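You operate a simulated robot arm through the tools that you are given. There is no shell and no other tool. Be economical: measure what you need, move in short steps, check, and stop when the job is done.

The job below is to be done with a simulated two-armed robot. You get a single attempt, and the scene is never put back.

TASK
Square the panel by the stick, then tension its brace as the setting drawing gives.
Fine: shut the purple clamp and set the white pawl before winding; the panel stays square.

The check looks at the end state, three seconds after you hand in, the way a careful person would. Anything else that was tipped, shoved, dropped, spilled or broken makes it a failure.

THE ROBOT
Two 7-joint arms with fingered hands on one trunk that stands fixed in place. Base frame: the origin is at the foot of the trunk, x ahead of it, y to its left, z up; the work surface is at about z = 87.2. Units: cm, rad, N and s.
The left shoulder is at [2.4, 15.2, 125.2], the right one opposite. With the tool pointing down near the work surface each hand reaches from about 34 to 78 cm from the base axis, measured 20 degrees to its own side. Payload 3.8 kg a hand.
The tool frame of a hand sits at the grasp point between the pads (the TCP): z along the fingers, y along the line on which they close. The tips reach 3 cm beyond it. The gripper opens to 10.4 cm. The gripper's body begins 3.5 cm behind the TCP. The gripper is a hand of 5 fingers: y runs from the thumb to the fingers, the wrist lies at [-1.5, -10.4, -17.8] in the tool frame, and closing takes about 1.5 s.
Orientation is that of the tool frame in the base frame, as [roll, pitch, yaw] about the fixed x, y, z axes, in that order (R = Rz(yaw) Ry(pitch) Rx(roll)). With the fingers straight down and the wrist toward the robot, the tool's x, y and z point along [0, 1, 0], [1, 0, 0] and [0, 0, -1] of the base frame.

THE INTERFACE
- The arms move only by the tool jog_arm. It takes "left_increments", "right_increments" or both (then of equal length, played together; a hand with none holds still); each is a list of rows, each a list of 2 entries, a list of its own where there are three numbers: the shift along the base's x, y, z in cm, then the turn, a rotation vector about the base's x, y, z in rad. In form: [[[x, y, z], [ax, ay, az]], ...]. A call has 1 to 8 rows; each row is the pose to reach, as a shift and turn from the pose commanded when the call began. "left_hand" and "right_hand" are, for a hand that has rows, the gripper command, from -1 (shut) to 1 (fully open), values between in proportion, set as the call begins (left out, the last holds). Each row takes 0.2 s and may step no farther than 5 cm and 0.15 rad from the row before; otherwise, or with a gripper value out of range, the whole call is refused. A pose out of reach is approached as far as the arm can. The call stops where the force on the tool passes 40 N (or 10 N more than at its start, if that is more) or the arm is blocked; 0.2 s more then pass. Each finger travels about 7.2 cm/s and halts on what it meets, pressing with about 26 N; the grip force reading is that of the motor and also rises with nothing between the fingers. The clock runs only during rows and for 0.2 s after the last one: add rows that repeat a pose to give the fingers time. It gives the time, the measured TCP pose, the force on the tool (base axes), the opening and the grip force at its end, in the units of the frame above (readings bear some noise), with the torque about the TCP (base axes, N m) and any sound that the robot's microphone picked up, and new pictures: "show" is both (left out), scene, wrist or none (wrist: the cameras of the hands that moved).
- Cameras (640 x 400 px; columns grow to the right, rows downward): "scene" is now at [10.25, 4.53, 142.5]; the picture's right is [0.50, -0.86, -0.02], its down [-0.35, -0.18, -0.92] and it looks along [0.79, 0.47, -0.39] (base axes); focal length 275 px, centre (320, 200). "left" rides on the left gripper at [-8, -7.8, -14.1] in its tool frame; the picture's right is [-0.78, -0.30, 0.56], its down [0.53, -0.78, 0.33] and it looks along [0.33, 0.56, 0.76] (tool axes); focal length 247 px, centre (320, 200). "right" rides on the right gripper at [8, -7.8, -14.1] in its tool frame; the picture's right is [-0.78, 0.30, -0.56], its down [-0.54, -0.78, 0.33] and it looks along [-0.33, 0.56, 0.76] (tool axes); focal length 247 px, centre (320, 200). There is no depth. A picture from a camera that has moved, and an enlarged one, comes with that camera's place and axes in the base frame and with its lens.
- lift_body(by): slides the trunk up (or, below 0, down) by that many cm; the arms and the scene camera ride with it, the base frame stays. It gives what a move gives, with no picture.
- set_fingers(index, middle, ring, little, thumb_bend, thumb_turn, hand): sets how far each is bent, from 0 (flat) to 1 (curled in); at 0.3 the hand is open as for a grip, at 0.7 the pads meet at the TCP. One left out holds its place. A second passes; each finger stops where it meets its share of the squeeze, and holds until it gets a number again. A gripper value or a shape takes the hand back. It gives what a move gives, with no picture; readings hold the bend of each and the force on index, middle, ring, little, thumb and palm. thumb_turn goes from beside the hand (0) to across from the fingers (1), as for a grip.
- preshape(shape, hand): the hand has 5 fingers and takes this shape, open, in about a second: jaw (thumb against the fingers, like two jaws); tri (thumb and two fingers); tip (a fingertip pinch); poke (one finger out to press); point (the index stretched); flat (the hand flat); cup (the hand cupped); fist (a fist). The gripper value then closes the fingers along that shape, each until it touches; the sizes above hold for jaw. It gives what a move gives, with no picture.
- head_to(pan, tilt): turns the head with the scene camera to pan (to the left, within 1.396 rad either way) and tilt (down, from -0.506 to 1.204), counted from straight ahead of the robot. It gives what a move gives, and a new picture of the scene camera.
- zoom(camera, box): a new picture of the part [left, top, right, bottom] of that camera's present view, enlarged. It takes no simulated time.
- close_job(): hands the job in; it is judged then, once.

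Work in short steps. Places have to be worked out from the pictures, the camera data and where the tool is seen: move nearer, look again, correct. Check each grasp and each placing, and mend what went wrong. You have 120 turns and 200 pictures in all, those below and enlarged ones among them. Open the grippers and draw the arms clear of the work before you hand the job in, unless the task says otherwise; then end with one line.

The tools are called after "Emit:" as name(argument=value, ...) on one line, values as JSON. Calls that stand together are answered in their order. jog_arm: Moves the arms, as the interface text tells. Its arguments: {"type":"object","properties":{"left_increments":{"type":"array","items":{"type":"array"}},"left_hand":{"type":"number"},"right_increments":{"type":"array","items":{"type":"array"}},"right_hand":{"type":"number"},"show":{"type":"string","enum":["both","scene","wrist","none"]}},"required":[]} The other tools are called the same way: lift_body (by) slides the trunk up or down; preshape (shape, hand) gives the hand a shape; set_fingers (index, middle, ring, little, thumb_bend, thumb_turn, hand) moves the fingers one by one; head_to (pan, tilt) turns the head that bears the scene camera; zoom (camera, box) takes an enlarged picture of a part of a camera's view; close_job () hands the job in.

At the start:

```text
time: 0.0
left_eef_pos: [34.01, 46.87, 129.33]
left_orientation: [-3.141, 0.001, 1.571]
left_contact_force: [0.0, 0.2, -1.4]
left_torque: [0.01, 0.03, 0.02]
left_width: 10.37
left_finger_force: 0.1
left_shape: jaw
left_bend: [0.3, 0.3, 0.3, 0.3, 0.3, 0.98]
left_finger forces: [0.1, 0.0, 0.0, 0.1, 0.0, 0.1]
right_eef_pos: [52.67, 4.85, 127.37]
right_orientation: [3.141, 0.001, 1.571]
right_contact_force: [-0.1, 0.7, 0.3]
right_torque: [0.0, 0.01, 0.0]
right_width: 10.37
right_finger_force: 0.0
right_shape: jaw
right_bend: [0.3, 0.3, 0.3, 0.3, 0.3, 0.98]
right_finger forces: [0.0, 0.1, 0.0, 0.1, 0.1, 0.1]
trunk travel left (down, up): [-32.5, 13.1]
head pan, tilt: [0.529, 0.36]
```

scene: 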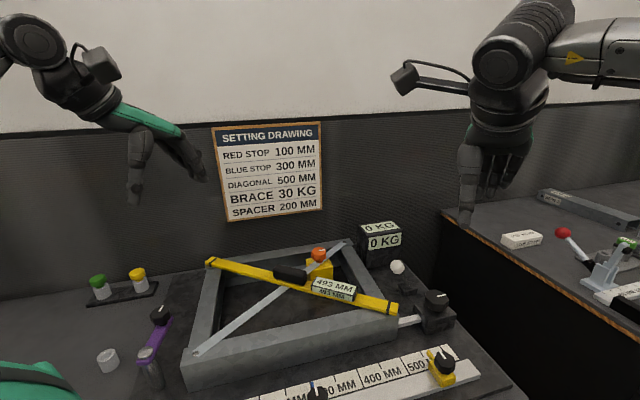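
right: 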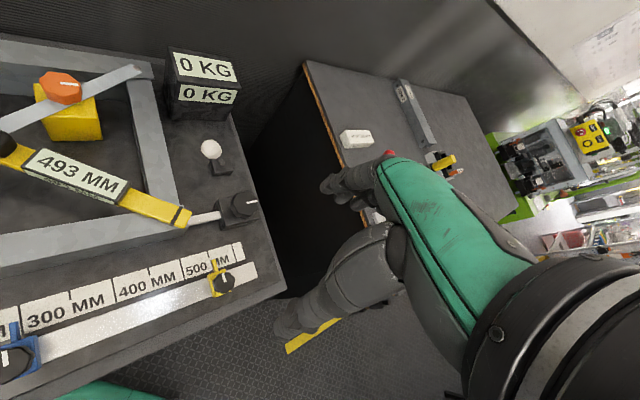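
left: 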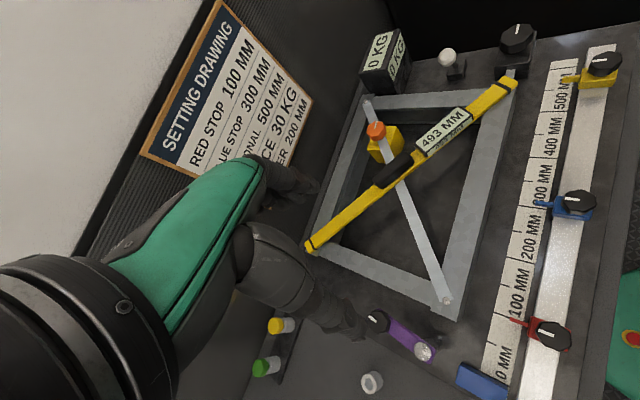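

I'll begin by examining the start views closely: the drawing, the stick with its 493 mm display, the brace knob, the clamp and the pawl.

Emit:
zoom(camera="scene", box=[180, 230, 480, 400])

Emit:
zoom(camera="left", box=[300, 10, 640, 220])

Emit:
zoom(camera="left", box=[240, 200, 600, 400])

Emit:
zoom(camera="right", box=[0, 30, 290, 220])

```text
2.13 times, centred on (330, 315) of scene
camera zoom: at [10.25, 4.53, 142.5], right [0.5, -0.86, -0.02], down [-0.35, -0.18, -0.92], along [0.79, 0.47, -0.39], focal length 586 px, centre (299, -45)
```

zoom: 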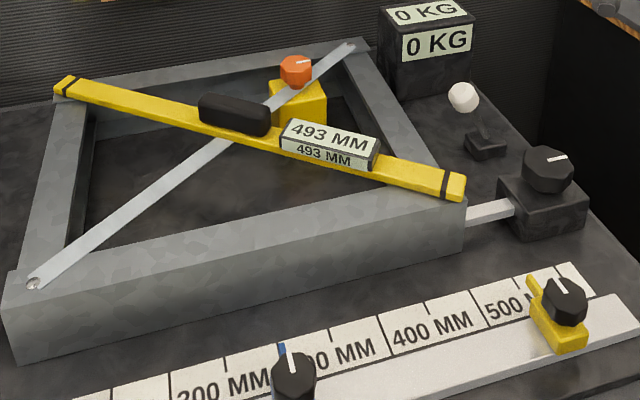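

```text
1.88 times, centred on (470, 115) of left
camera zoom: at [26.13, 38.88, 143.33], right [-0.3, -0.78, -0.56], down [-0.78, 0.53, -0.33], along [0.56, 0.33, -0.76], focal length 465 px, centre (38, 360)
```

zoom: 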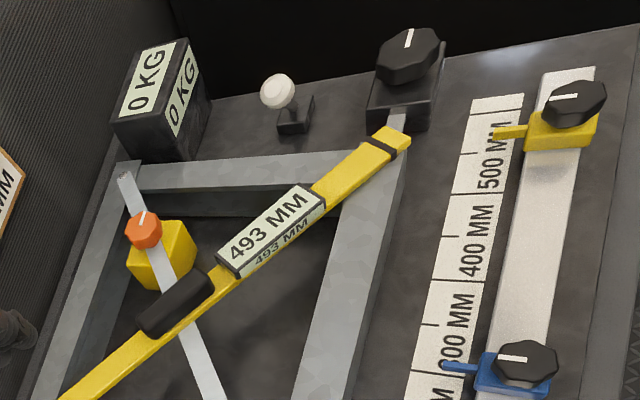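

```text
1.78 times, centred on (420, 300) of left
camera zoom: at [26.13, 38.88, 143.33], right [-0.3, -0.78, -0.56], down [-0.78, 0.53, -0.33], along [0.56, 0.33, -0.76], focal length 439 px, centre (142, 22)
```

zoom: 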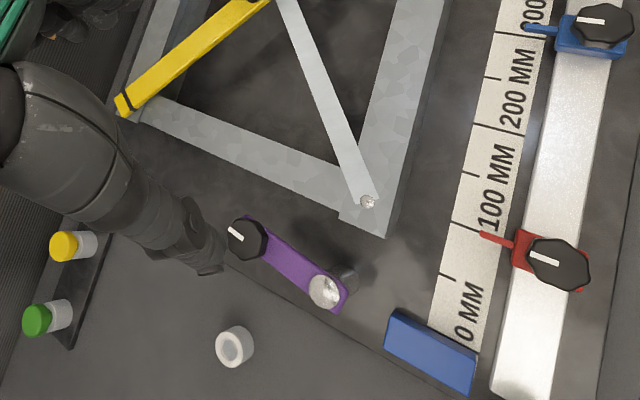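

```text
2.11 times, centred on (145, 125) of right
camera zoom: at [45.01, 12.84, 141.35], right [0.3, -0.78, 0.56], down [-0.78, -0.54, -0.33], along [0.56, -0.33, -0.76], focal length 520 px, centre (688, 358)
```

zoom: 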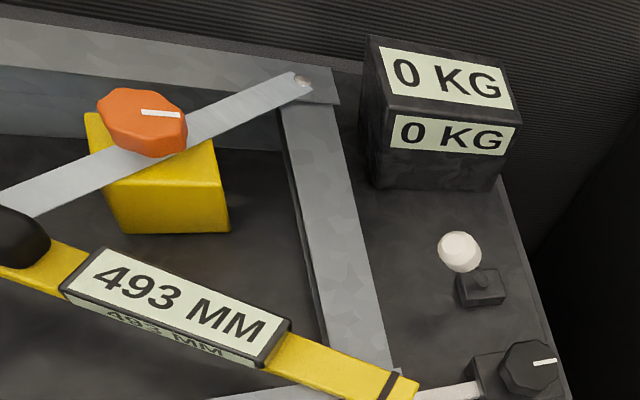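

The jack knob is near (68,7,93), the orange brace knob near (66,39,99), the pawl ball near (72.7,18.6,96.7) and the clamp knob near (30.6,56.4,98). I'll tilt the head for a better view of the clamp side.

Emit:
head_to(pan=1.0, tilt=0.75)

Emit:
head_to(pan=0.3, tilt=0.6)

```text
time: 0.9
left_eef_pos: [34.05, 46.85, 129.28]
left_orientation: [3.141, -0.001, 1.571]
left_contact_force: [0.8, -0.4, -0.1]
left_torque: [-0.02, -0.01, 0.01]
left_width: 10.36
left_finger_force: 0.1
left_shape: jaw
left_bend: [0.3, 0.3, 0.3, 0.3, 0.3, 0.98]
left_finger forces: [0.1, 0.0, 0.0, 0.0, 0.1, 0.1]
right_eef_pos: [52.61, 4.85, 127.39]
right_orientation: [-3.141, 0.0, 1.569]
right_contact_force: [0.1, -0.4, 0.0]
right_torque: [-0.02, -0.01, 0.0]
right_width: 10.32
right_finger_force: 0.1
right_shape: jaw
right_bend: [0.3, 0.3, 0.3, 0.3, 0.3, 0.98]
right_finger forces: [0.1, 0.0, 0.1, 0.0, 0.0, 0.0]
trunk travel left (down, up): [-32.5, 13.1]
head pan, tilt: [1.0, 0.75]
camera scene: at [6.53, 6.82, 139.19], right [0.84, -0.54, -0.04], down [-0.4, -0.57, -0.71], along [0.36, 0.62, -0.7], focal length 275 px, centre (320, 200)
```

scene: 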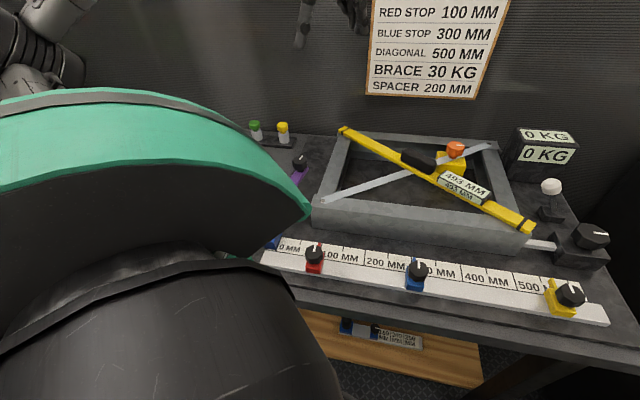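

```text
time: 2.0
left_eef_pos: [33.92, 46.72, 129.4]
left_orientation: [-3.141, -0.001, 1.57]
left_contact_force: [0.9, -0.2, 0.3]
left_torque: [-0.02, 0.02, 0.01]
left_width: 10.36
left_finger_force: 0.1
left_shape: jaw
left_bend: [0.3, 0.3, 0.3, 0.3, 0.3, 0.98]
left_finger forces: [0.0, 0.1, 0.0, 0.0, 0.0, 0.0]
right_eef_pos: [52.63, 4.81, 127.5]
right_orientation: [-3.141, 0.0, 1.571]
right_contact_force: [0.1, -0.3, 0.0]
right_torque: [0.0, 0.0, 0.03]
right_width: 10.38
right_finger_force: 0.0
right_shape: jaw
right_bend: [0.3, 0.3, 0.3, 0.3, 0.3, 0.98]
right_finger forces: [0.0, 0.0, 0.0, 0.0, 0.0, 0.0]
trunk travel left (down, up): [-32.5, 13.1]
head pan, tilt: [0.3, 0.6]
camera scene: at [10.55, 2.46, 140.29], right [0.3, -0.95, -0.01], down [-0.58, -0.17, -0.8], along [0.76, 0.24, -0.6], focal length 275 px, centre (320, 200)
```

scene: 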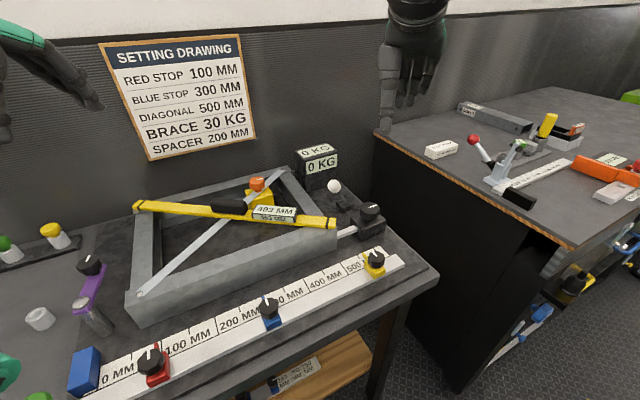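

Next I'll zoom on the clamp, then the jack and pawl, from this view.

Emit:
zoom(camera="scene", box=[20, 200, 220, 350])

Emit:
zoom(camera="scene", box=[220, 130, 420, 290])

```text
2.67 times, centred on (120, 275) of scene
camera zoom: at [10.55, 2.46, 140.29], right [0.3, -0.95, -0.01], down [-0.58, -0.17, -0.8], along [0.76, 0.24, -0.6], focal length 732 px, centre (853, 0)
```

zoom: 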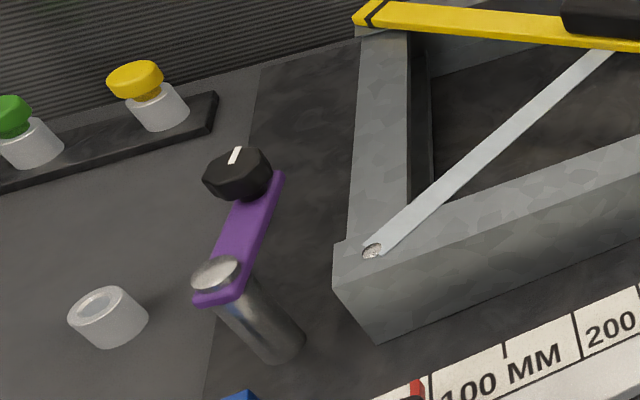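

```text
2.50 times, centred on (320, 210) of scene
camera zoom: at [10.55, 2.46, 140.29], right [0.3, -0.95, -0.01], down [-0.58, -0.17, -0.8], along [0.76, 0.24, -0.6], focal length 687 px, centre (320, 175)
```

zoom: 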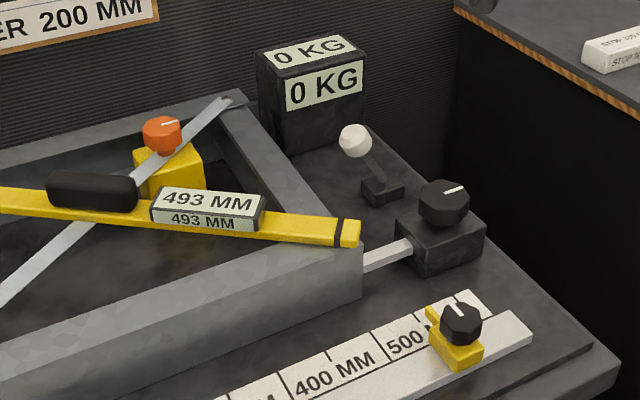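

Both stages look clear: the clamp is a swing arm with a knob on its end, and the jack knob drives the rod at the near-right corner. I'll bring the right hand above the jack knob in a tri shape.

Emit:
preshape(hand="right", shape="tri")

Emit:
jog_arm(right_increments=[[[4, 0.6, -4.5], [0, 0, 0]], [[8, 1.2, -7], [0, 0, 0]], [[12, 1.8, -9.5], [0, 0, 0]], [[15.6, 2.4, -12], [0, 0, 0]], [[15.6, 2.4, -16], [0, 0, 0]], [[15.6, 2.4, -19], [0, 0, 0]]])

```text
time: 2.9
left_eef_pos: [33.95, 46.93, 129.4]
left_orientation: [3.141, 0.0, 1.571]
left_contact_force: [0.5, -0.1, 0.1]
left_torque: [-0.01, -0.02, -0.02]
left_width: 10.34
left_finger_force: 0.1
left_shape: jaw
left_bend: [0.3, 0.3, 0.3, 0.3, 0.3, 0.98]
left_finger forces: [0.0, 0.0, 0.0, 0.0, 0.0, 0.0]
right_eef_pos: [52.53, 4.95, 127.32]
right_orientation: [-3.141, 0.0, 1.572]
right_contact_force: [-0.7, 0.1, -0.3]
right_torque: [-0.04, 0.0, -0.03]
right_width: 10.34
right_finger_force: 0.0
right_shape: tri
right_bend: [0.3, 0.3, 0.99, 0.99, 0.3, 0.98]
right_finger forces: [0.1, 0.1, 0.0, 0.0, 0.0, 0.1]
trunk travel left (down, up): [-32.5, 13.1]
head pan, tilt: [0.3, 0.6]
```

```text
refused: row 1 steps farther than a row can; nothing moved
```

Row 1 was longer than a row may be, so I'll send smaller steps.

Emit:
jog_arm(right_increments=[[[3, 0.4, -2], [0, 0, 0]], [[6, 0.9, -4.5], [0, 0, 0]], [[9, 1.4, -7.5], [0, 0, 0]], [[12, 1.8, -10.5], [0, 0, 0]], [[15.6, 2.4, -13], [0, 0, 0]], [[15.6, 2.4, -16], [0, 0, 0]], [[15.6, 2.4, -19], [0, 0, 0]], [[15.6, 2.4, -19], [0, 0, 0]]])

```text
time: 4.7
left_eef_pos: [33.95, 46.96, 129.2]
left_orientation: [-3.141, 0.002, 1.571]
left_contact_force: [-0.5, -0.1, -0.1]
left_torque: [-0.01, -0.01, -0.01]
left_width: 10.34
left_finger_force: 0.0
left_shape: jaw
left_bend: [0.3, 0.3, 0.3, 0.3, 0.3, 0.98]
left_finger forces: [0.0, 0.0, 0.1, 0.1, 0.1, 0.0]
right_eef_pos: [68.11, 7.4, 108.21]
right_orientation: [3.14, 0.003, 1.571]
right_contact_force: [-0.1, 0.1, -0.2]
right_torque: [-0.01, 0.02, 0.0]
right_width: 10.37
right_finger_force: 0.0
right_shape: tri
right_bend: [0.3, 0.3, 0.99, 0.99, 0.3, 0.98]
right_finger forces: [0.0, 0.1, 0.0, 0.0, 0.0, 0.0]
trunk travel left (down, up): [-32.5, 13.1]
head pan, tilt: [0.3, 0.6]
camera scene: at [10.54, 2.55, 140.29], right [0.3, -0.96, -0.01], down [-0.58, -0.17, -0.8], along [0.76, 0.24, -0.6], focal length 275 px, centre (320, 200)
camera right: at [60.41, 15.29, 122.2], right [0.3, -0.78, 0.56], down [-0.78, -0.54, -0.33], along [0.56, -0.33, -0.76], focal length 247 px, centre (320, 200)
```

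scene: 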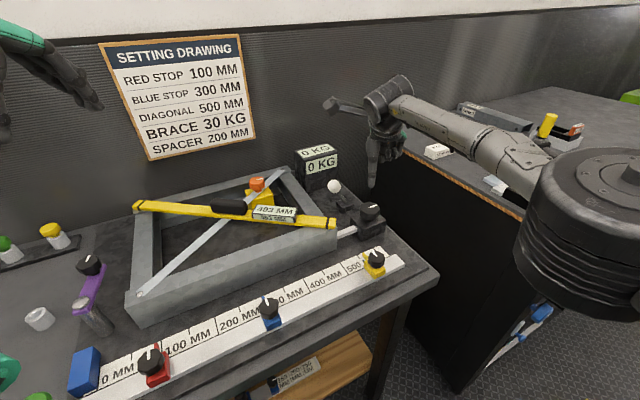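
right: 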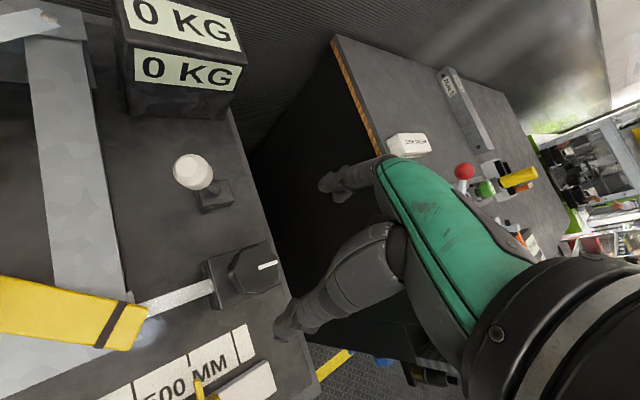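

The knob top works out to about (68.4,7.1,94.2). I'll lower to TCP z≈96.5, centred on it, and watch the force.

Emit:
jog_arm(right_increments=[[[0.2, -0.2, -4], [0, 0, 0]], [[0.2, -0.2, -8], [0, 0, 0]], [[0.2, -0.2, -11.7], [0, 0, 0]], [[0.2, -0.2, -11.7], [0, 0, 0]]])

Emit:
zoom(camera="scene", box=[300, 110, 440, 260])

```text
time: 5.7
left_eef_pos: [33.95, 46.95, 129.27]
left_orientation: [3.141, 0.002, 1.571]
left_contact_force: [0.1, 0.9, 0.8]
left_torque: [0.02, 0.02, 0.02]
left_width: 10.37
left_finger_force: 0.0
left_shape: jaw
left_bend: [0.3, 0.3, 0.3, 0.3, 0.3, 0.98]
left_finger forces: [0.0, 0.0, 0.0, 0.0, 0.0, 0.1]
right_eef_pos: [67.67, 6.86, 97.18]
right_orientation: [-3.141, -0.001, 1.573]
right_contact_force: [-1.0, 0.7, 0.0]
right_torque: [0.04, 0.0, -0.01]
right_width: 10.39
right_finger_force: 0.1
right_shape: tri
right_bend: [0.3, 0.3, 0.99, 0.99, 0.3, 0.98]
right_finger forces: [0.0, 0.1, 0.0, 0.1, 0.1, 0.1]
right hand out of reach, approached as far as the arm can: row 3, 4
trunk travel left (down, up): [-32.5, 13.1]
head pan, tilt: [0.3, 0.6]
camera scene: at [10.51, 2.58, 140.29], right [0.3, -0.96, -0.01], down [-0.58, -0.17, -0.8], along [0.76, 0.24, -0.6], focal length 275 px, centre (320, 200)
camera right: at [60.05, 14.87, 111.04], right [0.3, -0.78, 0.56], down [-0.78, -0.54, -0.33], along [0.56, -0.33, -0.76], focal length 247 px, centre (320, 200)
```

scene: 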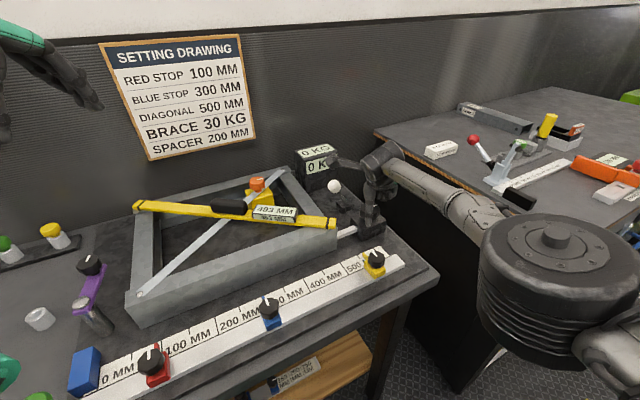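
right: 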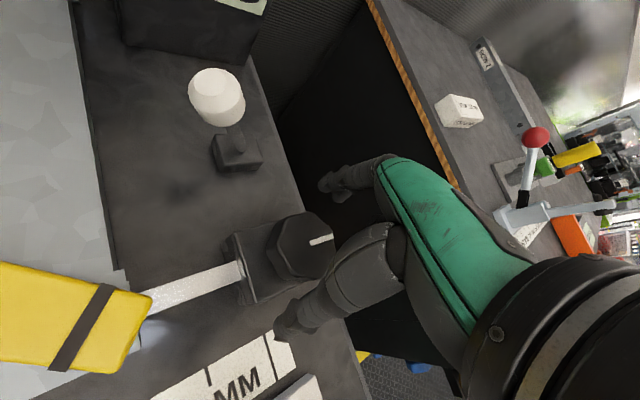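

```text
2.67 times, centred on (370, 185) of scene
camera zoom: at [10.51, 2.58, 140.29], right [0.3, -0.96, -0.01], down [-0.58, -0.17, -0.8], along [0.76, 0.24, -0.6], focal length 732 px, centre (187, 240)
```

zoom: 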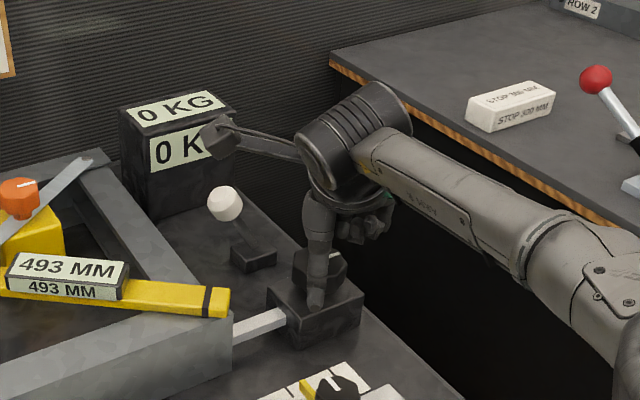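

The hand ran out of reach, so I'll raise it and then lower the trunk to give both hands more room.

Emit:
jog_arm(right_increments=[[[0, 0.3, 5], [0, 0, 0]], [[0, 0.3, 10], [0, 0, 0]], [[0, 0.3, 14], [0, 0, 0]]], show="none")

Emit:
lift_body(by=-12)

```text
time: 6.5
left_eef_pos: [33.89, 46.89, 129.32]
left_orientation: [-3.141, 0.001, 1.571]
left_contact_force: [-0.2, 0.2, -0.9]
left_torque: [-0.03, -0.05, 0.0]
left_width: 10.36
left_finger_force: 0.1
left_shape: jaw
left_bend: [0.3, 0.3, 0.3, 0.3, 0.3, 0.98]
left_finger forces: [0.0, 0.0, 0.1, 0.1, 0.0, 0.1]
right_eef_pos: [67.81, 7.05, 111.0]
right_orientation: [3.141, 0.002, 1.571]
right_contact_force: [1.3, -0.4, 0.3]
right_torque: [0.03, 0.02, -0.04]
right_width: 10.38
right_finger_force: 0.0
right_shape: tri
right_bend: [0.3, 0.3, 0.99, 0.99, 0.3, 0.98]
right_finger forces: [0.1, 0.0, 0.0, 0.1, 0.1, 0.0]
trunk travel left (down, up): [-32.5, 13.1]
head pan, tilt: [0.3, 0.6]
```

```text
time: 8.0
left_eef_pos: [33.95, 46.84, 117.41]
left_orientation: [-3.141, 0.002, 1.572]
left_contact_force: [-0.2, 0.2, 0.3]
left_torque: [0.0, -0.02, 0.0]
left_width: 10.35
left_finger_force: 0.0
left_shape: jaw
left_bend: [0.3, 0.3, 0.3, 0.3, 0.3, 0.98]
left_finger forces: [0.0, 0.1, 0.0, 0.0, 0.0, 0.1]
right_eef_pos: [67.76, 6.99, 99.07]
right_orientation: [3.139, 0.001, 1.57]
right_contact_force: [-0.1, 0.0, 0.0]
right_torque: [0.02, 0.01, -0.01]
right_width: 10.38
right_finger_force: 0.0
right_shape: tri
right_bend: [0.3, 0.3, 0.99, 0.99, 0.3, 0.98]
right_finger forces: [0.0, 0.0, 0.1, 0.1, 0.1, 0.1]
trunk travel left (down, up): [-20.5, 25.1]
head pan, tilt: [0.3, 0.6]
```

Now I'll go down to TCP z≈95.8 over the knob at (68.2,7.2) and look before closing.

Emit:
jog_arm(right_increments=[[[0.4, 0.2, -1.5], [0, 0, 0]], [[0.4, 0.2, -3.3], [0, 0, 0]], [[0.4, 0.2, -3.3], [0, 0, 0]]])

Emit:
zoom(camera="scene", box=[290, 80, 450, 200])

```text
time: 8.8
left_eef_pos: [33.89, 46.89, 117.31]
left_orientation: [-3.141, 0.0, 1.571]
left_contact_force: [0.2, -0.5, 1.1]
left_torque: [0.0, 0.01, 0.01]
left_width: 10.37
left_finger_force: 0.0
left_shape: jaw
left_bend: [0.3, 0.3, 0.3, 0.3, 0.3, 0.98]
left_finger forces: [0.0, 0.0, 0.0, 0.0, 0.0, 0.0]
right_eef_pos: [68.22, 7.38, 95.74]
right_orientation: [3.14, -0.002, 1.57]
right_contact_force: [-0.8, -0.3, 0.6]
right_torque: [0.0, 0.01, 0.02]
right_width: 10.39
right_finger_force: 0.0
right_shape: tri
right_bend: [0.3, 0.3, 0.99, 0.99, 0.3, 0.98]
right_finger forces: [0.0, 0.0, 0.0, 0.0, 0.1, 0.0]
trunk travel left (down, up): [-20.5, 25.1]
head pan, tilt: [0.3, 0.6]
camera scene: at [15.63, 2.46, 126.49], right [0.29, -0.96, -0.05], down [-0.67, -0.17, -0.72], along [0.68, 0.24, -0.69], focal length 275 px, centre (320, 200)
camera right: at [60.61, 15.3, 109.73], right [0.3, -0.78, 0.56], down [-0.78, -0.54, -0.33], along [0.56, -0.33, -0.76], focal length 247 px, centre (320, 200)
```

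scene: 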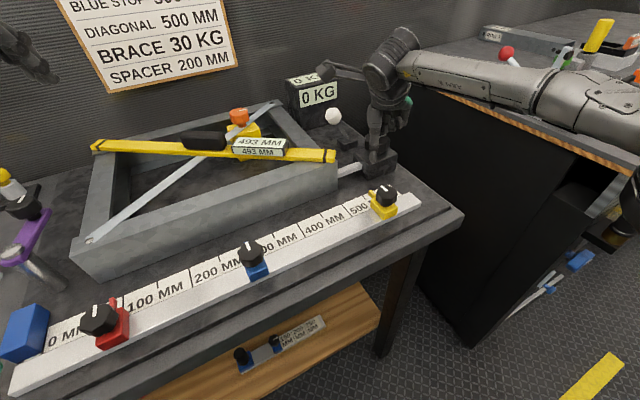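
right: 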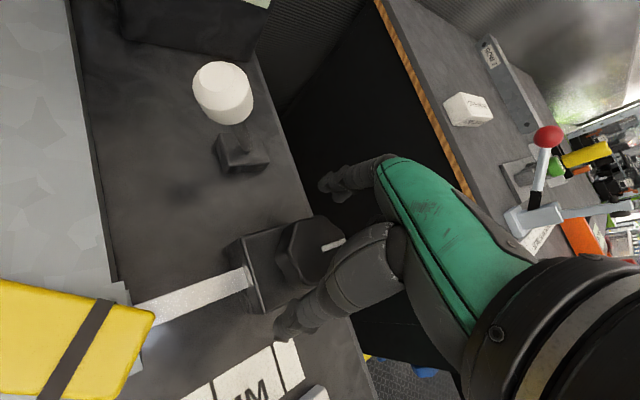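

```text
3.33 times, centred on (370, 140) of scene
camera zoom: at [15.63, 2.46, 126.49], right [0.29, -0.96, -0.05], down [-0.67, -0.17, -0.72], along [0.68, 0.24, -0.69], focal length 916 px, centre (153, 400)
```

zoom: 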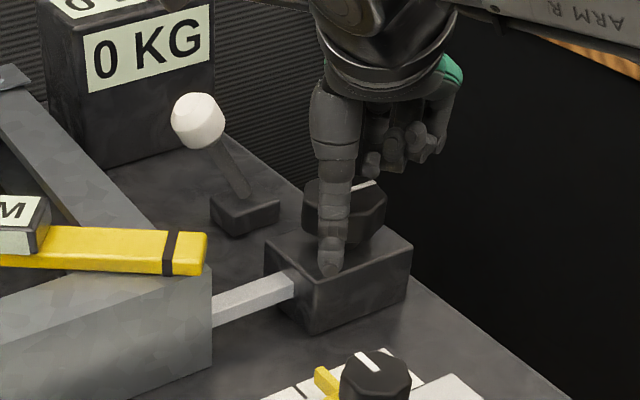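

The thumb straddles the knob at block-top height and the centring looks good. I'll close slowly on the knob.

Emit:
jog_arm(right_increments=[[[-0.2, 0, 0.2], [0, 0, 0]], [[-0.2, 0, 0.2], [0, 0, 0]], [[-0.2, 0, 0.2], [0, 0, 0]], [[-0.2, 0, 0.2], [0, 0, 0]], [[-0.2, 0, 0.2], [0, 0, 0]], [[-0.2, 0, 0.2], [0, 0, 0]], [[-0.2, 0, 0.2], [0, 0, 0]], [[-0.2, 0, 0.2], [0, 0, 0]]], right_hand=-1, show="wrist")

Emit:
zoom(camera="scene", box=[290, 80, 450, 200])

```text
time: 10.6
left_eef_pos: [33.99, 46.88, 117.2]
left_orientation: [-3.141, 0.001, 1.572]
left_contact_force: [-0.8, -0.4, -0.5]
left_torque: [-0.02, -0.03, 0.03]
left_width: 10.38
left_finger_force: 0.0
left_shape: jaw
left_bend: [0.3, 0.3, 0.3, 0.3, 0.3, 0.98]
left_finger forces: [0.0, 0.0, 0.0, 0.1, 0.0, 0.0]
right_eef_pos: [68.12, 7.18, 95.88]
right_orientation: [-3.14, 0.001, 1.572]
right_contact_force: [-0.2, -0.6, -2.0]
right_torque: [0.0, 0.01, 0.01]
right_width: 4.46
right_finger_force: 26.1
right_shape: tri
right_bend: [0.74, 0.53, 1.0, 1.0, 0.68, 1.0]
right_finger forces: [12.0, 10.7, 0.0, 0.0, 24.0, 0.0]
trunk travel left (down, up): [-20.5, 25.1]
head pan, tilt: [0.3, 0.6]
camera right: at [60.48, 15.26, 109.94], right [0.3, -0.78, 0.56], down [-0.78, -0.54, -0.33], along [0.56, -0.33, -0.76], focal length 247 px, centre (320, 200)
```

right: 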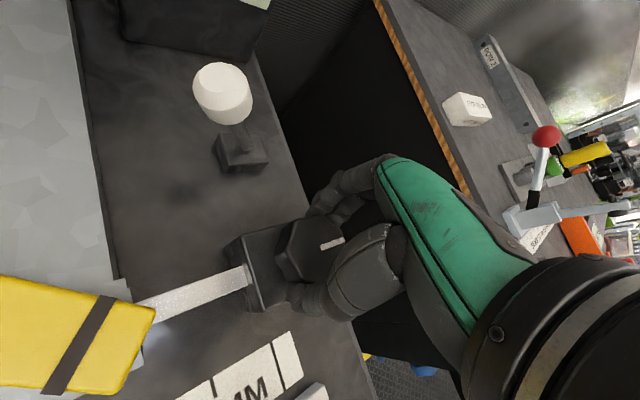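

```text
3.33 times, centred on (370, 140) of scene
camera zoom: at [15.67, 2.44, 126.48], right [0.29, -0.96, -0.05], down [-0.67, -0.17, -0.72], along [0.68, 0.24, -0.69], focal length 916 px, centre (153, 400)
```

zoom: 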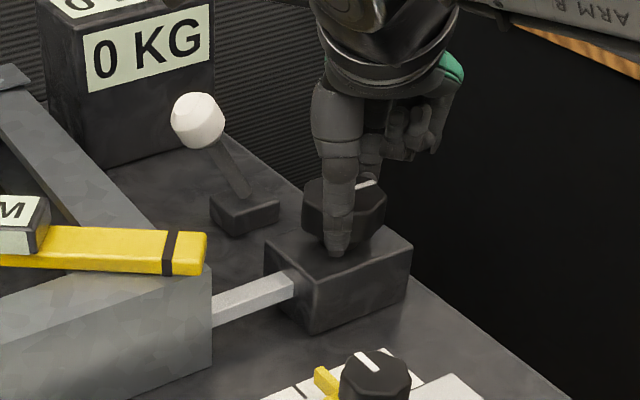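

Contact is made, but the index bent more than the middle finger, so the knob lies toward −y of my centre. I'll open, shift −0.6 in y and regrip.

Emit:
jog_arm(right_increments=[[[0, 0, 0], [0, 0, 0]], [[0, 0, 0], [0, 0, 0]], [[0, 0, 0], [0, 0, 0]], [[0, -0.6, 0], [0, 0, 0]], [[0, -0.6, 0], [0, 0, 0]]], right_hand=0.3, show="none")

Emit:
jog_arm(right_increments=[[[0, 0, 0], [0, 0, 0]], [[0, 0, 0], [0, 0, 0]], [[0, 0, 0], [0, 0, 0]], [[0, 0, 0], [0, 0, 0]], [[0, 0, 0], [0, 0, 0]], [[0, 0, 0], [0, 0, 0]]], right_hand=-1, show="none")

```text
time: 11.8
left_eef_pos: [34.06, 46.85, 117.32]
left_orientation: [-3.14, 0.001, 1.572]
left_contact_force: [0.2, 0.1, 0.0]
left_torque: [0.03, 0.03, 0.02]
left_width: 10.32
left_finger_force: 0.0
left_shape: jaw
left_bend: [0.3, 0.3, 0.3, 0.3, 0.3, 0.98]
left_finger forces: [0.1, 0.0, 0.1, 0.0, 0.0, 0.0]
right_eef_pos: [68.06, 6.66, 95.82]
right_orientation: [3.14, -0.001, 1.571]
right_contact_force: [0.3, -0.7, 0.2]
right_torque: [0.0, -0.01, 0.0]
right_width: 6.72
right_finger_force: 0.1
right_shape: tri
right_bend: [0.73, 0.39, 0.99, 0.99, 0.62, 1.0]
right_finger forces: [0.1, 0.0, 0.0, 0.0, 0.0, 0.0]
trunk travel left (down, up): [-20.5, 25.1]
head pan, tilt: [0.3, 0.6]
```

```text
time: 13.2
left_eef_pos: [34.07, 47.02, 117.3]
left_orientation: [-3.141, 0.002, 1.571]
left_contact_force: [-0.3, -0.1, 0.6]
left_torque: [-0.01, -0.01, 0.02]
left_width: 10.37
left_finger_force: 0.0
left_shape: jaw
left_bend: [0.3, 0.3, 0.3, 0.3, 0.3, 0.98]
left_finger forces: [0.1, 0.0, 0.0, 0.0, 0.1, 0.0]
right_eef_pos: [68.24, 6.69, 95.91]
right_orientation: [3.141, 0.001, 1.571]
right_contact_force: [0.4, -1.7, -0.8]
right_torque: [-0.01, 0.01, -0.02]
right_width: 4.22
right_finger_force: 25.7
right_shape: tri
right_bend: [0.74, 0.57, 1.0, 1.0, 0.68, 1.0]
right_finger forces: [12.1, 10.9, 0.0, 0.0, 20.9, 0.0]
trunk travel left (down, up): [-20.5, 25.1]
head pan, tilt: [0.3, 0.6]
```

It grips firmly. I'll try a small turn, +0.45 rad about z, and read the display.

Emit:
jog_arm(right_increments=[[[0, 0, 0], [0, 0, 0.15]], [[0, 0, 0], [0, 0, 0.3]], [[0, 0, 0], [0, 0, 0.45]], [[0, 0, 0], [0, 0, 0.45]]], show="none")

Emit:
zoom(camera="scene", box=[220, 80, 430, 210])

```text
time: 14.2
left_eef_pos: [34.14, 46.94, 117.27]
left_orientation: [-3.14, 0.003, 1.571]
left_contact_force: [-0.4, 0.2, 0.0]
left_torque: [0.01, 0.01, 0.0]
left_width: 10.37
left_finger_force: 0.0
left_shape: jaw
left_bend: [0.3, 0.3, 0.3, 0.3, 0.3, 0.98]
left_finger forces: [0.0, 0.0, 0.1, 0.1, 0.0, 0.0]
right_eef_pos: [68.14, 6.68, 96.0]
right_orientation: [3.14, 0.0, 2.021]
right_contact_force: [11.1, 1.8, 5.3]
right_torque: [0.13, -0.32, -0.14]
right_width: 4.16
right_finger_force: 25.7
right_shape: tri
right_bend: [0.74, 0.56, 1.0, 1.0, 0.7, 0.99]
right_finger forces: [17.1, 15.2, 0.0, 0.0, 18.9, 0.0]
trunk travel left (down, up): [-20.5, 25.1]
head pan, tilt: [0.3, 0.6]
```

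```text
3.05 times, centred on (325, 145) of scene
camera zoom: at [15.79, 2.48, 126.47], right [0.29, -0.96, -0.05], down [-0.67, -0.17, -0.72], along [0.68, 0.24, -0.69], focal length 837 px, centre (305, 368)
```

zoom: 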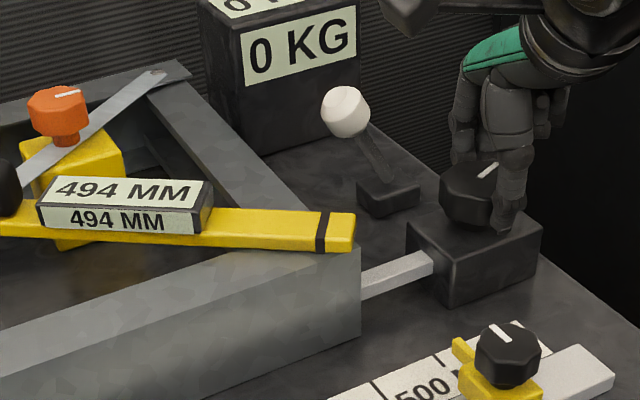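

The reading rose to 494, so + is the right direction. I'll turn further in this grip.

Emit:
jog_arm(right_increments=[[[0, 0, 0], [0, 0, 0.15]], [[0, 0, 0], [0, 0, 0.3]], [[0, 0, 0], [0, 0, 0.45]], [[0, 0, 0], [0, 0, 0.6]], [[0, 0, 0], [0, 0, 0.6]]], show="none")

Emit:
zoom(camera="scene", box=[220, 80, 430, 210])

```text
time: 15.4
left_eef_pos: [34.19, 47.02, 117.22]
left_orientation: [-3.14, 0.002, 1.571]
left_contact_force: [-0.1, -1.0, 0.1]
left_torque: [0.02, 0.01, 0.03]
left_width: 10.35
left_finger_force: 0.1
left_shape: jaw
left_bend: [0.3, 0.3, 0.3, 0.3, 0.3, 0.98]
left_finger forces: [0.0, 0.1, 0.0, 0.0, 0.0, 0.0]
right_eef_pos: [68.11, 6.75, 95.93]
right_orientation: [3.141, 0.0, 2.222]
right_contact_force: [15.9, 3.4, 9.1]
right_torque: [0.24, -0.56, -0.18]
right_width: 4.19
right_finger_force: 26.0
right_shape: tri
right_bend: [0.74, 0.55, 1.0, 1.0, 0.71, 0.99]
right_finger forces: [18.7, 17.2, 0.0, 0.0, 18.2, 0.0]
right hand out of reach, approached as far as the arm can: row 2, 3, 4, 5
trunk travel left (down, up): [-20.5, 25.1]
head pan, tilt: [0.3, 0.6]
```

```text
3.05 times, centred on (325, 145) of scene
camera zoom: at [15.8, 2.51, 126.46], right [0.29, -0.96, -0.05], down [-0.67, -0.17, -0.72], along [0.68, 0.24, -0.69], focal length 837 px, centre (305, 368)
```

zoom: 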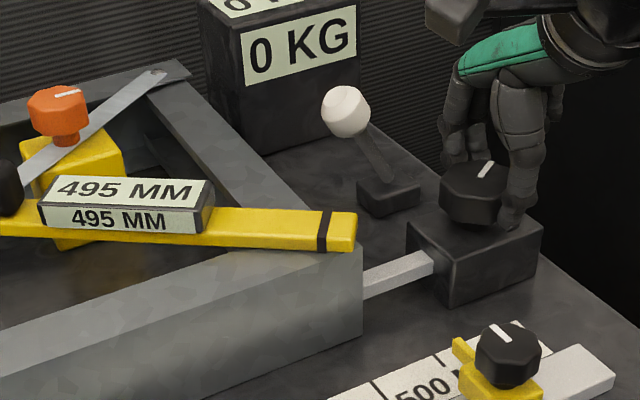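

It now reads 495, and the wrist limit is at yaw 2.22. I'll open, lift, wind the wrist back to yaw ~0.95 and regrip.

Emit:
jog_arm(right_increments=[[[0, 0, 0], [0, 0, 0]], [[0, 0, 0], [0, 0, 0]], [[0, 0, 0], [0, 0, 0]], [[0, 0, 0], [0, 0, 0]], [[0, 0, 2.5], [0, 0, 0]], [[0, 0, 4.5], [0, 0, 0]]], right_hand=1, show="none")

Emit:
jog_arm(right_increments=[[[0, 0, 0], [0, 0, -0.15]], [[0, 0, 0], [0, 0, -0.3]], [[0, 0, 0], [0, 0, -0.45]], [[0, 0, 0], [0, 0, -0.6]], [[0, 0, 0], [0, 0, -0.75]], [[0, 0, 0], [0, 0, -0.9]], [[0, 0, 0], [0, 0, -1.05]], [[0, 0, 0], [0, 0, -1.2]]], show="both")

```text
time: 16.8
left_eef_pos: [34.0, 46.96, 117.34]
left_orientation: [3.141, 0.001, 1.57]
left_contact_force: [0.0, -0.7, 0.1]
left_torque: [0.0, -0.01, 0.0]
left_width: 10.38
left_finger_force: 0.0
left_shape: jaw
left_bend: [0.3, 0.3, 0.3, 0.3, 0.3, 0.98]
left_finger forces: [0.0, 0.1, 0.1, 0.0, 0.0, 0.0]
right_eef_pos: [68.1, 6.65, 100.41]
right_orientation: [-3.141, 0.001, 2.219]
right_contact_force: [-0.3, 0.1, 0.7]
right_torque: [0.01, 0.02, -0.02]
right_width: 10.36
right_finger_force: 0.1
right_shape: tri
right_bend: [0.3, 0.3, 0.99, 0.99, 0.3, 0.98]
right_finger forces: [0.0, 0.1, 0.0, 0.0, 0.0, 0.0]
trunk travel left (down, up): [-20.5, 25.1]
head pan, tilt: [0.3, 0.6]
```

```text
time: 18.6
left_eef_pos: [33.92, 47.05, 117.22]
left_orientation: [3.14, 0.001, 1.571]
left_contact_force: [0.4, -0.1, -0.3]
left_torque: [0.01, 0.02, -0.01]
left_width: 10.35
left_finger_force: 0.1
left_shape: jaw
left_bend: [0.3, 0.3, 0.3, 0.3, 0.3, 0.98]
left_finger forces: [0.0, 0.0, 0.1, 0.0, 0.0, 0.0]
right_eef_pos: [67.98, 6.7, 100.51]
right_orientation: [3.141, -0.001, 1.019]
right_contact_force: [-0.1, 0.2, 0.7]
right_torque: [0.0, 0.0, 0.03]
right_width: 10.36
right_finger_force: 0.1
right_shape: tri
right_bend: [0.3, 0.3, 0.99, 0.99, 0.3, 0.98]
right_finger forces: [0.0, 0.1, 0.1, 0.0, 0.0, 0.1]
trunk travel left (down, up): [-20.5, 25.1]
head pan, tilt: [0.3, 0.6]
camera scene: at [15.62, 2.61, 126.48], right [0.29, -0.96, -0.05], down [-0.67, -0.17, -0.72], along [0.68, 0.24, -0.69], focal length 275 px, centre (320, 200)
camera right: at [65.66, 17.6, 114.42], right [-0.16, -0.82, 0.56], down [-0.94, -0.05, -0.33], along [0.3, -0.58, -0.76], focal length 247 px, centre (320, 200)
```

scene: 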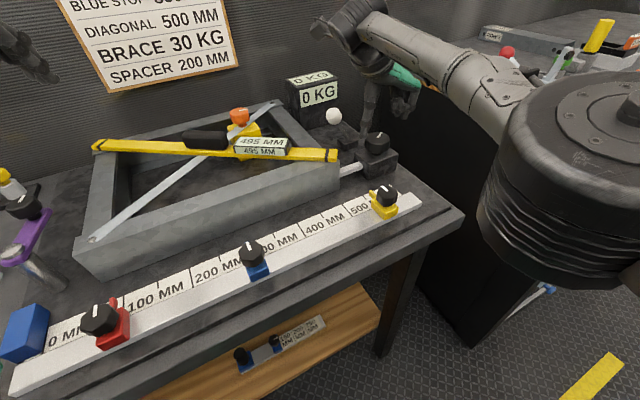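
right: 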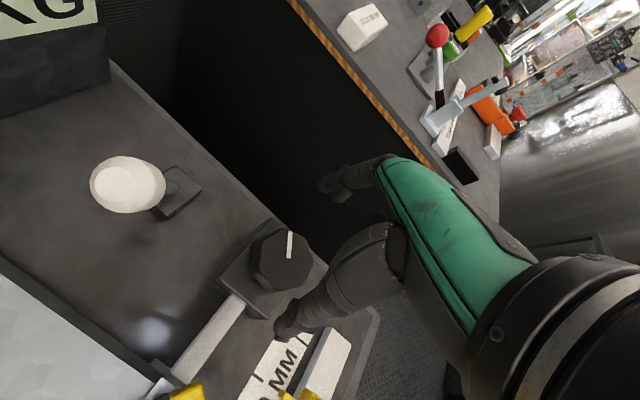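

The new ray puts the knob centre at (68.0,7.2). I'll come down with a +0.4 y correction and grip.

Emit:
jog_arm(right_increments=[[[0, 0.4, -2.3], [0, 0, 0]], [[0, 0.4, -4.7], [0, 0, 0]], [[0, 0.4, -4.7], [0, 0, 0]]], show="none")

Emit:
jog_arm(right_increments=[[[0, 0, 0], [0, 0, 0]], [[0, 0, 0], [0, 0, 0]], [[0, 0, 0], [0, 0, 0]], [[0, 0, 0], [0, 0, 0]], [[0, 0, 0], [0, 0, 0]], [[0, 0, 0], [0, 0, 0]], [[0, 0, 0], [0, 0, 0]]], right_hand=-1, show="none")

```text
time: 19.4
left_eef_pos: [33.94, 46.87, 117.31]
left_orientation: [3.141, -0.001, 1.571]
left_contact_force: [-0.5, 0.2, 0.5]
left_torque: [0.0, -0.01, -0.01]
left_width: 10.36
left_finger_force: 0.1
left_shape: jaw
left_bend: [0.3, 0.3, 0.3, 0.3, 0.3, 0.98]
left_finger forces: [0.1, 0.0, 0.0, 0.1, 0.0, 0.0]
right_eef_pos: [67.94, 6.97, 95.74]
right_orientation: [3.141, 0.0, 1.021]
right_contact_force: [-0.2, 0.0, -0.4]
right_torque: [0.0, 0.03, 0.0]
right_width: 10.38
right_finger_force: 0.0
right_shape: tri
right_bend: [0.3, 0.3, 0.99, 0.99, 0.3, 0.98]
right_finger forces: [0.1, 0.0, 0.0, 0.0, 0.0, 0.1]
trunk travel left (down, up): [-20.5, 25.1]
head pan, tilt: [0.3, 0.6]
```

```text
time: 21.0
left_eef_pos: [34.07, 46.87, 117.32]
left_orientation: [3.141, 0.0, 1.57]
left_contact_force: [0.0, -0.2, 0.3]
left_torque: [0.0, 0.0, 0.0]
left_width: 10.37
left_finger_force: 0.1
left_shape: jaw
left_bend: [0.3, 0.3, 0.3, 0.3, 0.3, 0.98]
left_finger forces: [0.0, 0.0, 0.0, 0.0, 0.0, 0.1]
right_eef_pos: [68.05, 6.95, 95.81]
right_orientation: [3.142, 0.0, 1.022]
right_contact_force: [0.1, -1.2, -1.1]
right_torque: [0.01, -0.01, -0.03]
right_width: 4.42
right_finger_force: 26.4
right_shape: tri
right_bend: [0.74, 0.54, 1.0, 1.0, 0.67, 1.0]
right_finger forces: [11.9, 11.2, 0.0, 0.0, 23.6, 0.0]
trunk travel left (down, up): [-20.5, 25.1]
head pan, tilt: [0.3, 0.6]
```

I'll turn +1.05 rad in this grip and check the reading.

Emit:
jog_arm(right_increments=[[[0, 0, 0], [0, 0, 0.15]], [[0, 0, 0], [0, 0, 0.3]], [[0, 0, 0], [0, 0, 0.45]], [[0, 0, 0], [0, 0, 0.6]], [[0, 0, 0], [0, 0, 0.75]], [[0, 0, 0], [0, 0, 0.9]], [[0, 0, 0], [0, 0, 1.05]], [[0, 0, 0], [0, 0, 1.05]]], show="none")

Emit:
zoom(camera="scene", box=[220, 80, 430, 210])

```text
time: 22.8
left_eef_pos: [33.94, 46.87, 117.22]
left_orientation: [3.141, 0.001, 1.573]
left_contact_force: [-1.0, 0.8, 0.6]
left_torque: [-0.01, -0.01, 0.01]
left_width: 10.35
left_finger_force: 0.0
left_shape: jaw
left_bend: [0.3, 0.3, 0.3, 0.3, 0.3, 0.98]
left_finger forces: [0.0, 0.1, 0.0, 0.0, 0.0, 0.1]
right_eef_pos: [68.07, 7.16, 95.81]
right_orientation: [3.139, -0.002, 2.073]
right_contact_force: [6.3, 7.8, 4.4]
right_torque: [0.2, -0.22, -0.08]
right_width: 4.32
right_finger_force: 25.7
right_shape: tri
right_bend: [0.74, 0.54, 1.0, 1.0, 0.69, 0.98]
right_finger forces: [16.8, 13.9, 0.0, 0.1, 22.0, 0.1]
trunk travel left (down, up): [-20.5, 25.1]
head pan, tilt: [0.3, 0.6]
```

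```text
3.05 times, centred on (325, 145) of scene
camera zoom: at [15.71, 2.6, 126.47], right [0.29, -0.96, -0.05], down [-0.67, -0.17, -0.72], along [0.68, 0.24, -0.69], focal length 837 px, centre (305, 368)
```

zoom: 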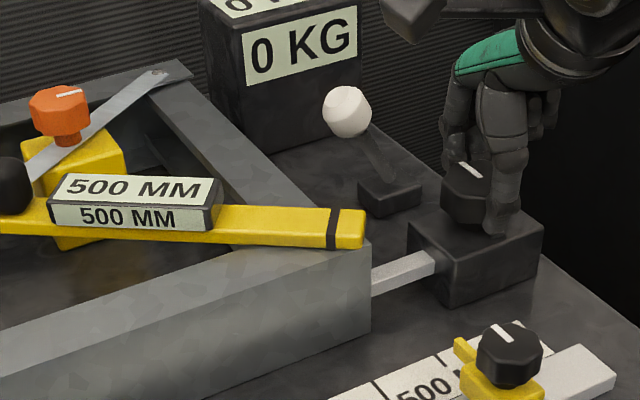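

It now reads 500 mm. I'll release the knob, lift away and check that the reading holds.

Emit:
jog_arm(right_increments=[[[0, 0, 0], [0, 0, 0]], [[0, 0, 0], [0, 0, 0]], [[0, 0, 0], [0, 0, 0]], [[0, 0, 0], [0, 0, 0]], [[0, 0, 4], [0, 0, 0]], [[0, 0, 8], [0, 0, 0]], [[-1, -2, 11], [0, 0, -0.15]], [[-2, -4, 14], [0, 0, -0.3]]], right_hand=1, show="scene")

Emit:
zoom(camera="scene", box=[220, 80, 430, 210])

```text
time: 24.6
left_eef_pos: [33.79, 46.87, 117.33]
left_orientation: [-3.141, -0.001, 1.57]
left_contact_force: [-0.1, 0.8, 0.3]
left_torque: [0.01, -0.01, 0.0]
left_width: 10.36
left_finger_force: 0.1
left_shape: jaw
left_bend: [0.3, 0.3, 0.3, 0.3, 0.3, 0.98]
left_finger forces: [0.0, 0.0, 0.0, 0.0, 0.0, 0.0]
right_eef_pos: [65.97, 2.94, 109.7]
right_orientation: [-3.14, 0.002, 1.769]
right_contact_force: [0.4, 0.5, -0.2]
right_torque: [-0.01, 0.0, -0.02]
right_width: 10.34
right_finger_force: 0.1
right_shape: tri
right_bend: [0.3, 0.3, 0.99, 0.99, 0.3, 0.98]
right_finger forces: [0.0, 0.0, 0.0, 0.0, 0.0, 0.1]
trunk travel left (down, up): [-20.5, 25.1]
head pan, tilt: [0.3, 0.6]
camera scene: at [15.55, 2.42, 126.5], right [0.29, -0.96, -0.05], down [-0.67, -0.17, -0.72], along [0.68, 0.24, -0.69], focal length 275 px, centre (320, 200)
```

scene: 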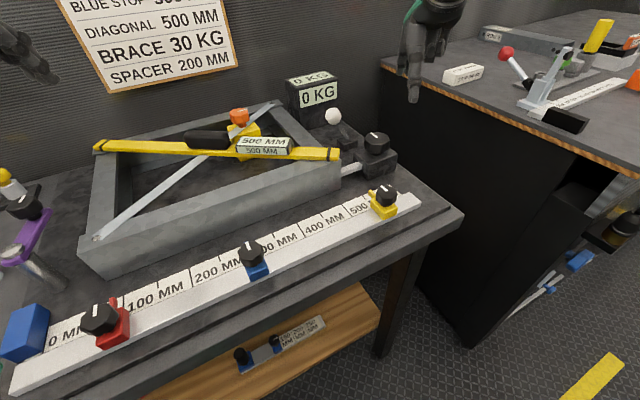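

```text
3.05 times, centred on (325, 145) of scene
camera zoom: at [15.55, 2.42, 126.5], right [0.29, -0.96, -0.05], down [-0.67, -0.17, -0.72], along [0.68, 0.24, -0.69], focal length 837 px, centre (305, 368)
```

zoom: 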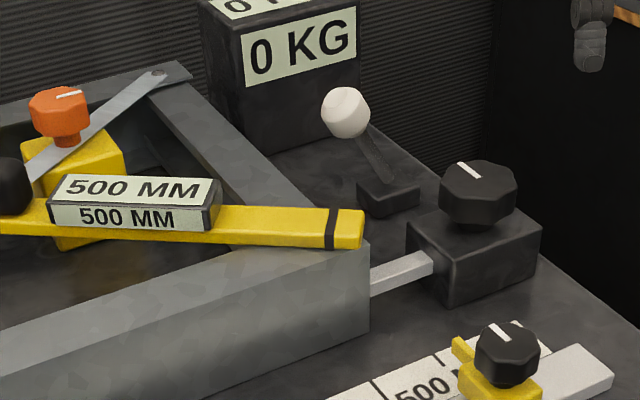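

500 holds with the hand off. Next is the clamp, so I'll view it from the left wrist camera and the head.

Emit:
head_to(pan=1.05, tilt=0.7)

Emit:
zoom(camera="left", box=[200, 100, 640, 400])

```text
time: 25.7
left_eef_pos: [34.03, 46.83, 117.4]
left_orientation: [-3.141, -0.001, 1.571]
left_contact_force: [-0.4, -0.1, 0.1]
left_torque: [-0.02, 0.02, -0.02]
left_width: 10.35
left_finger_force: 0.0
left_shape: jaw
left_bend: [0.3, 0.3, 0.3, 0.3, 0.3, 0.98]
left_finger forces: [0.1, 0.0, 0.0, 0.1, 0.1, 0.1]
right_eef_pos: [66.05, 3.09, 109.51]
right_orientation: [3.141, 0.0, 1.772]
right_contact_force: [0.3, 0.0, 0.7]
right_torque: [0.01, -0.03, -0.02]
right_width: 10.37
right_finger_force: 0.0
right_shape: tri
right_bend: [0.3, 0.3, 0.99, 0.99, 0.3, 0.98]
right_finger forces: [0.0, 0.1, 0.0, 0.0, 0.0, 0.0]
trunk travel left (down, up): [-20.5, 25.1]
head pan, tilt: [1.051, 0.7]
camera scene: at [11.34, 7.2, 126.33], right [0.86, -0.5, -0.14], down [-0.44, -0.56, -0.7], along [0.27, 0.66, -0.7], focal length 275 px, centre (320, 200)
```

scene: 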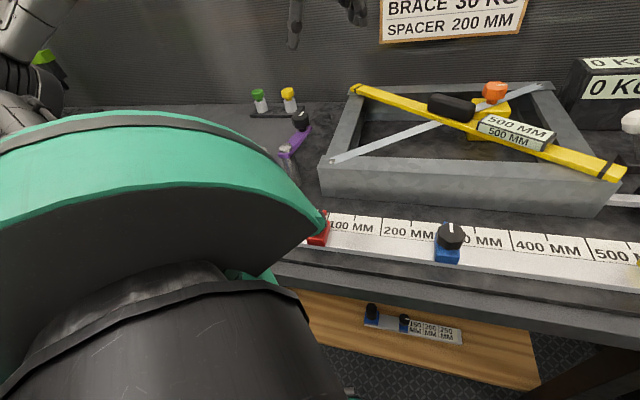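

```text
1.33 times, centred on (420, 250) of left
camera zoom: at [26.13, 38.87, 131.33], right [-0.3, -0.78, -0.56], down [-0.78, 0.53, -0.33], along [0.56, 0.33, -0.76], focal length 329 px, centre (187, 133)
```

zoom: 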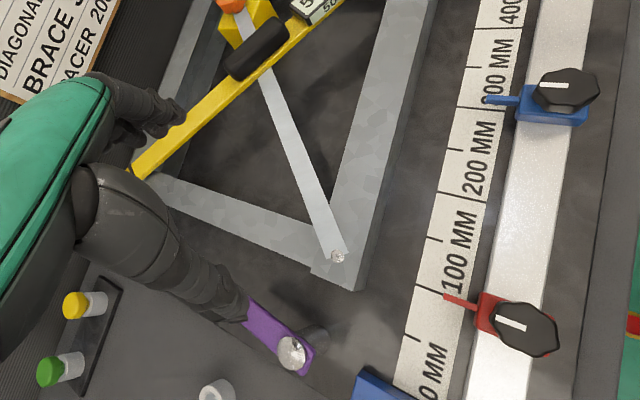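

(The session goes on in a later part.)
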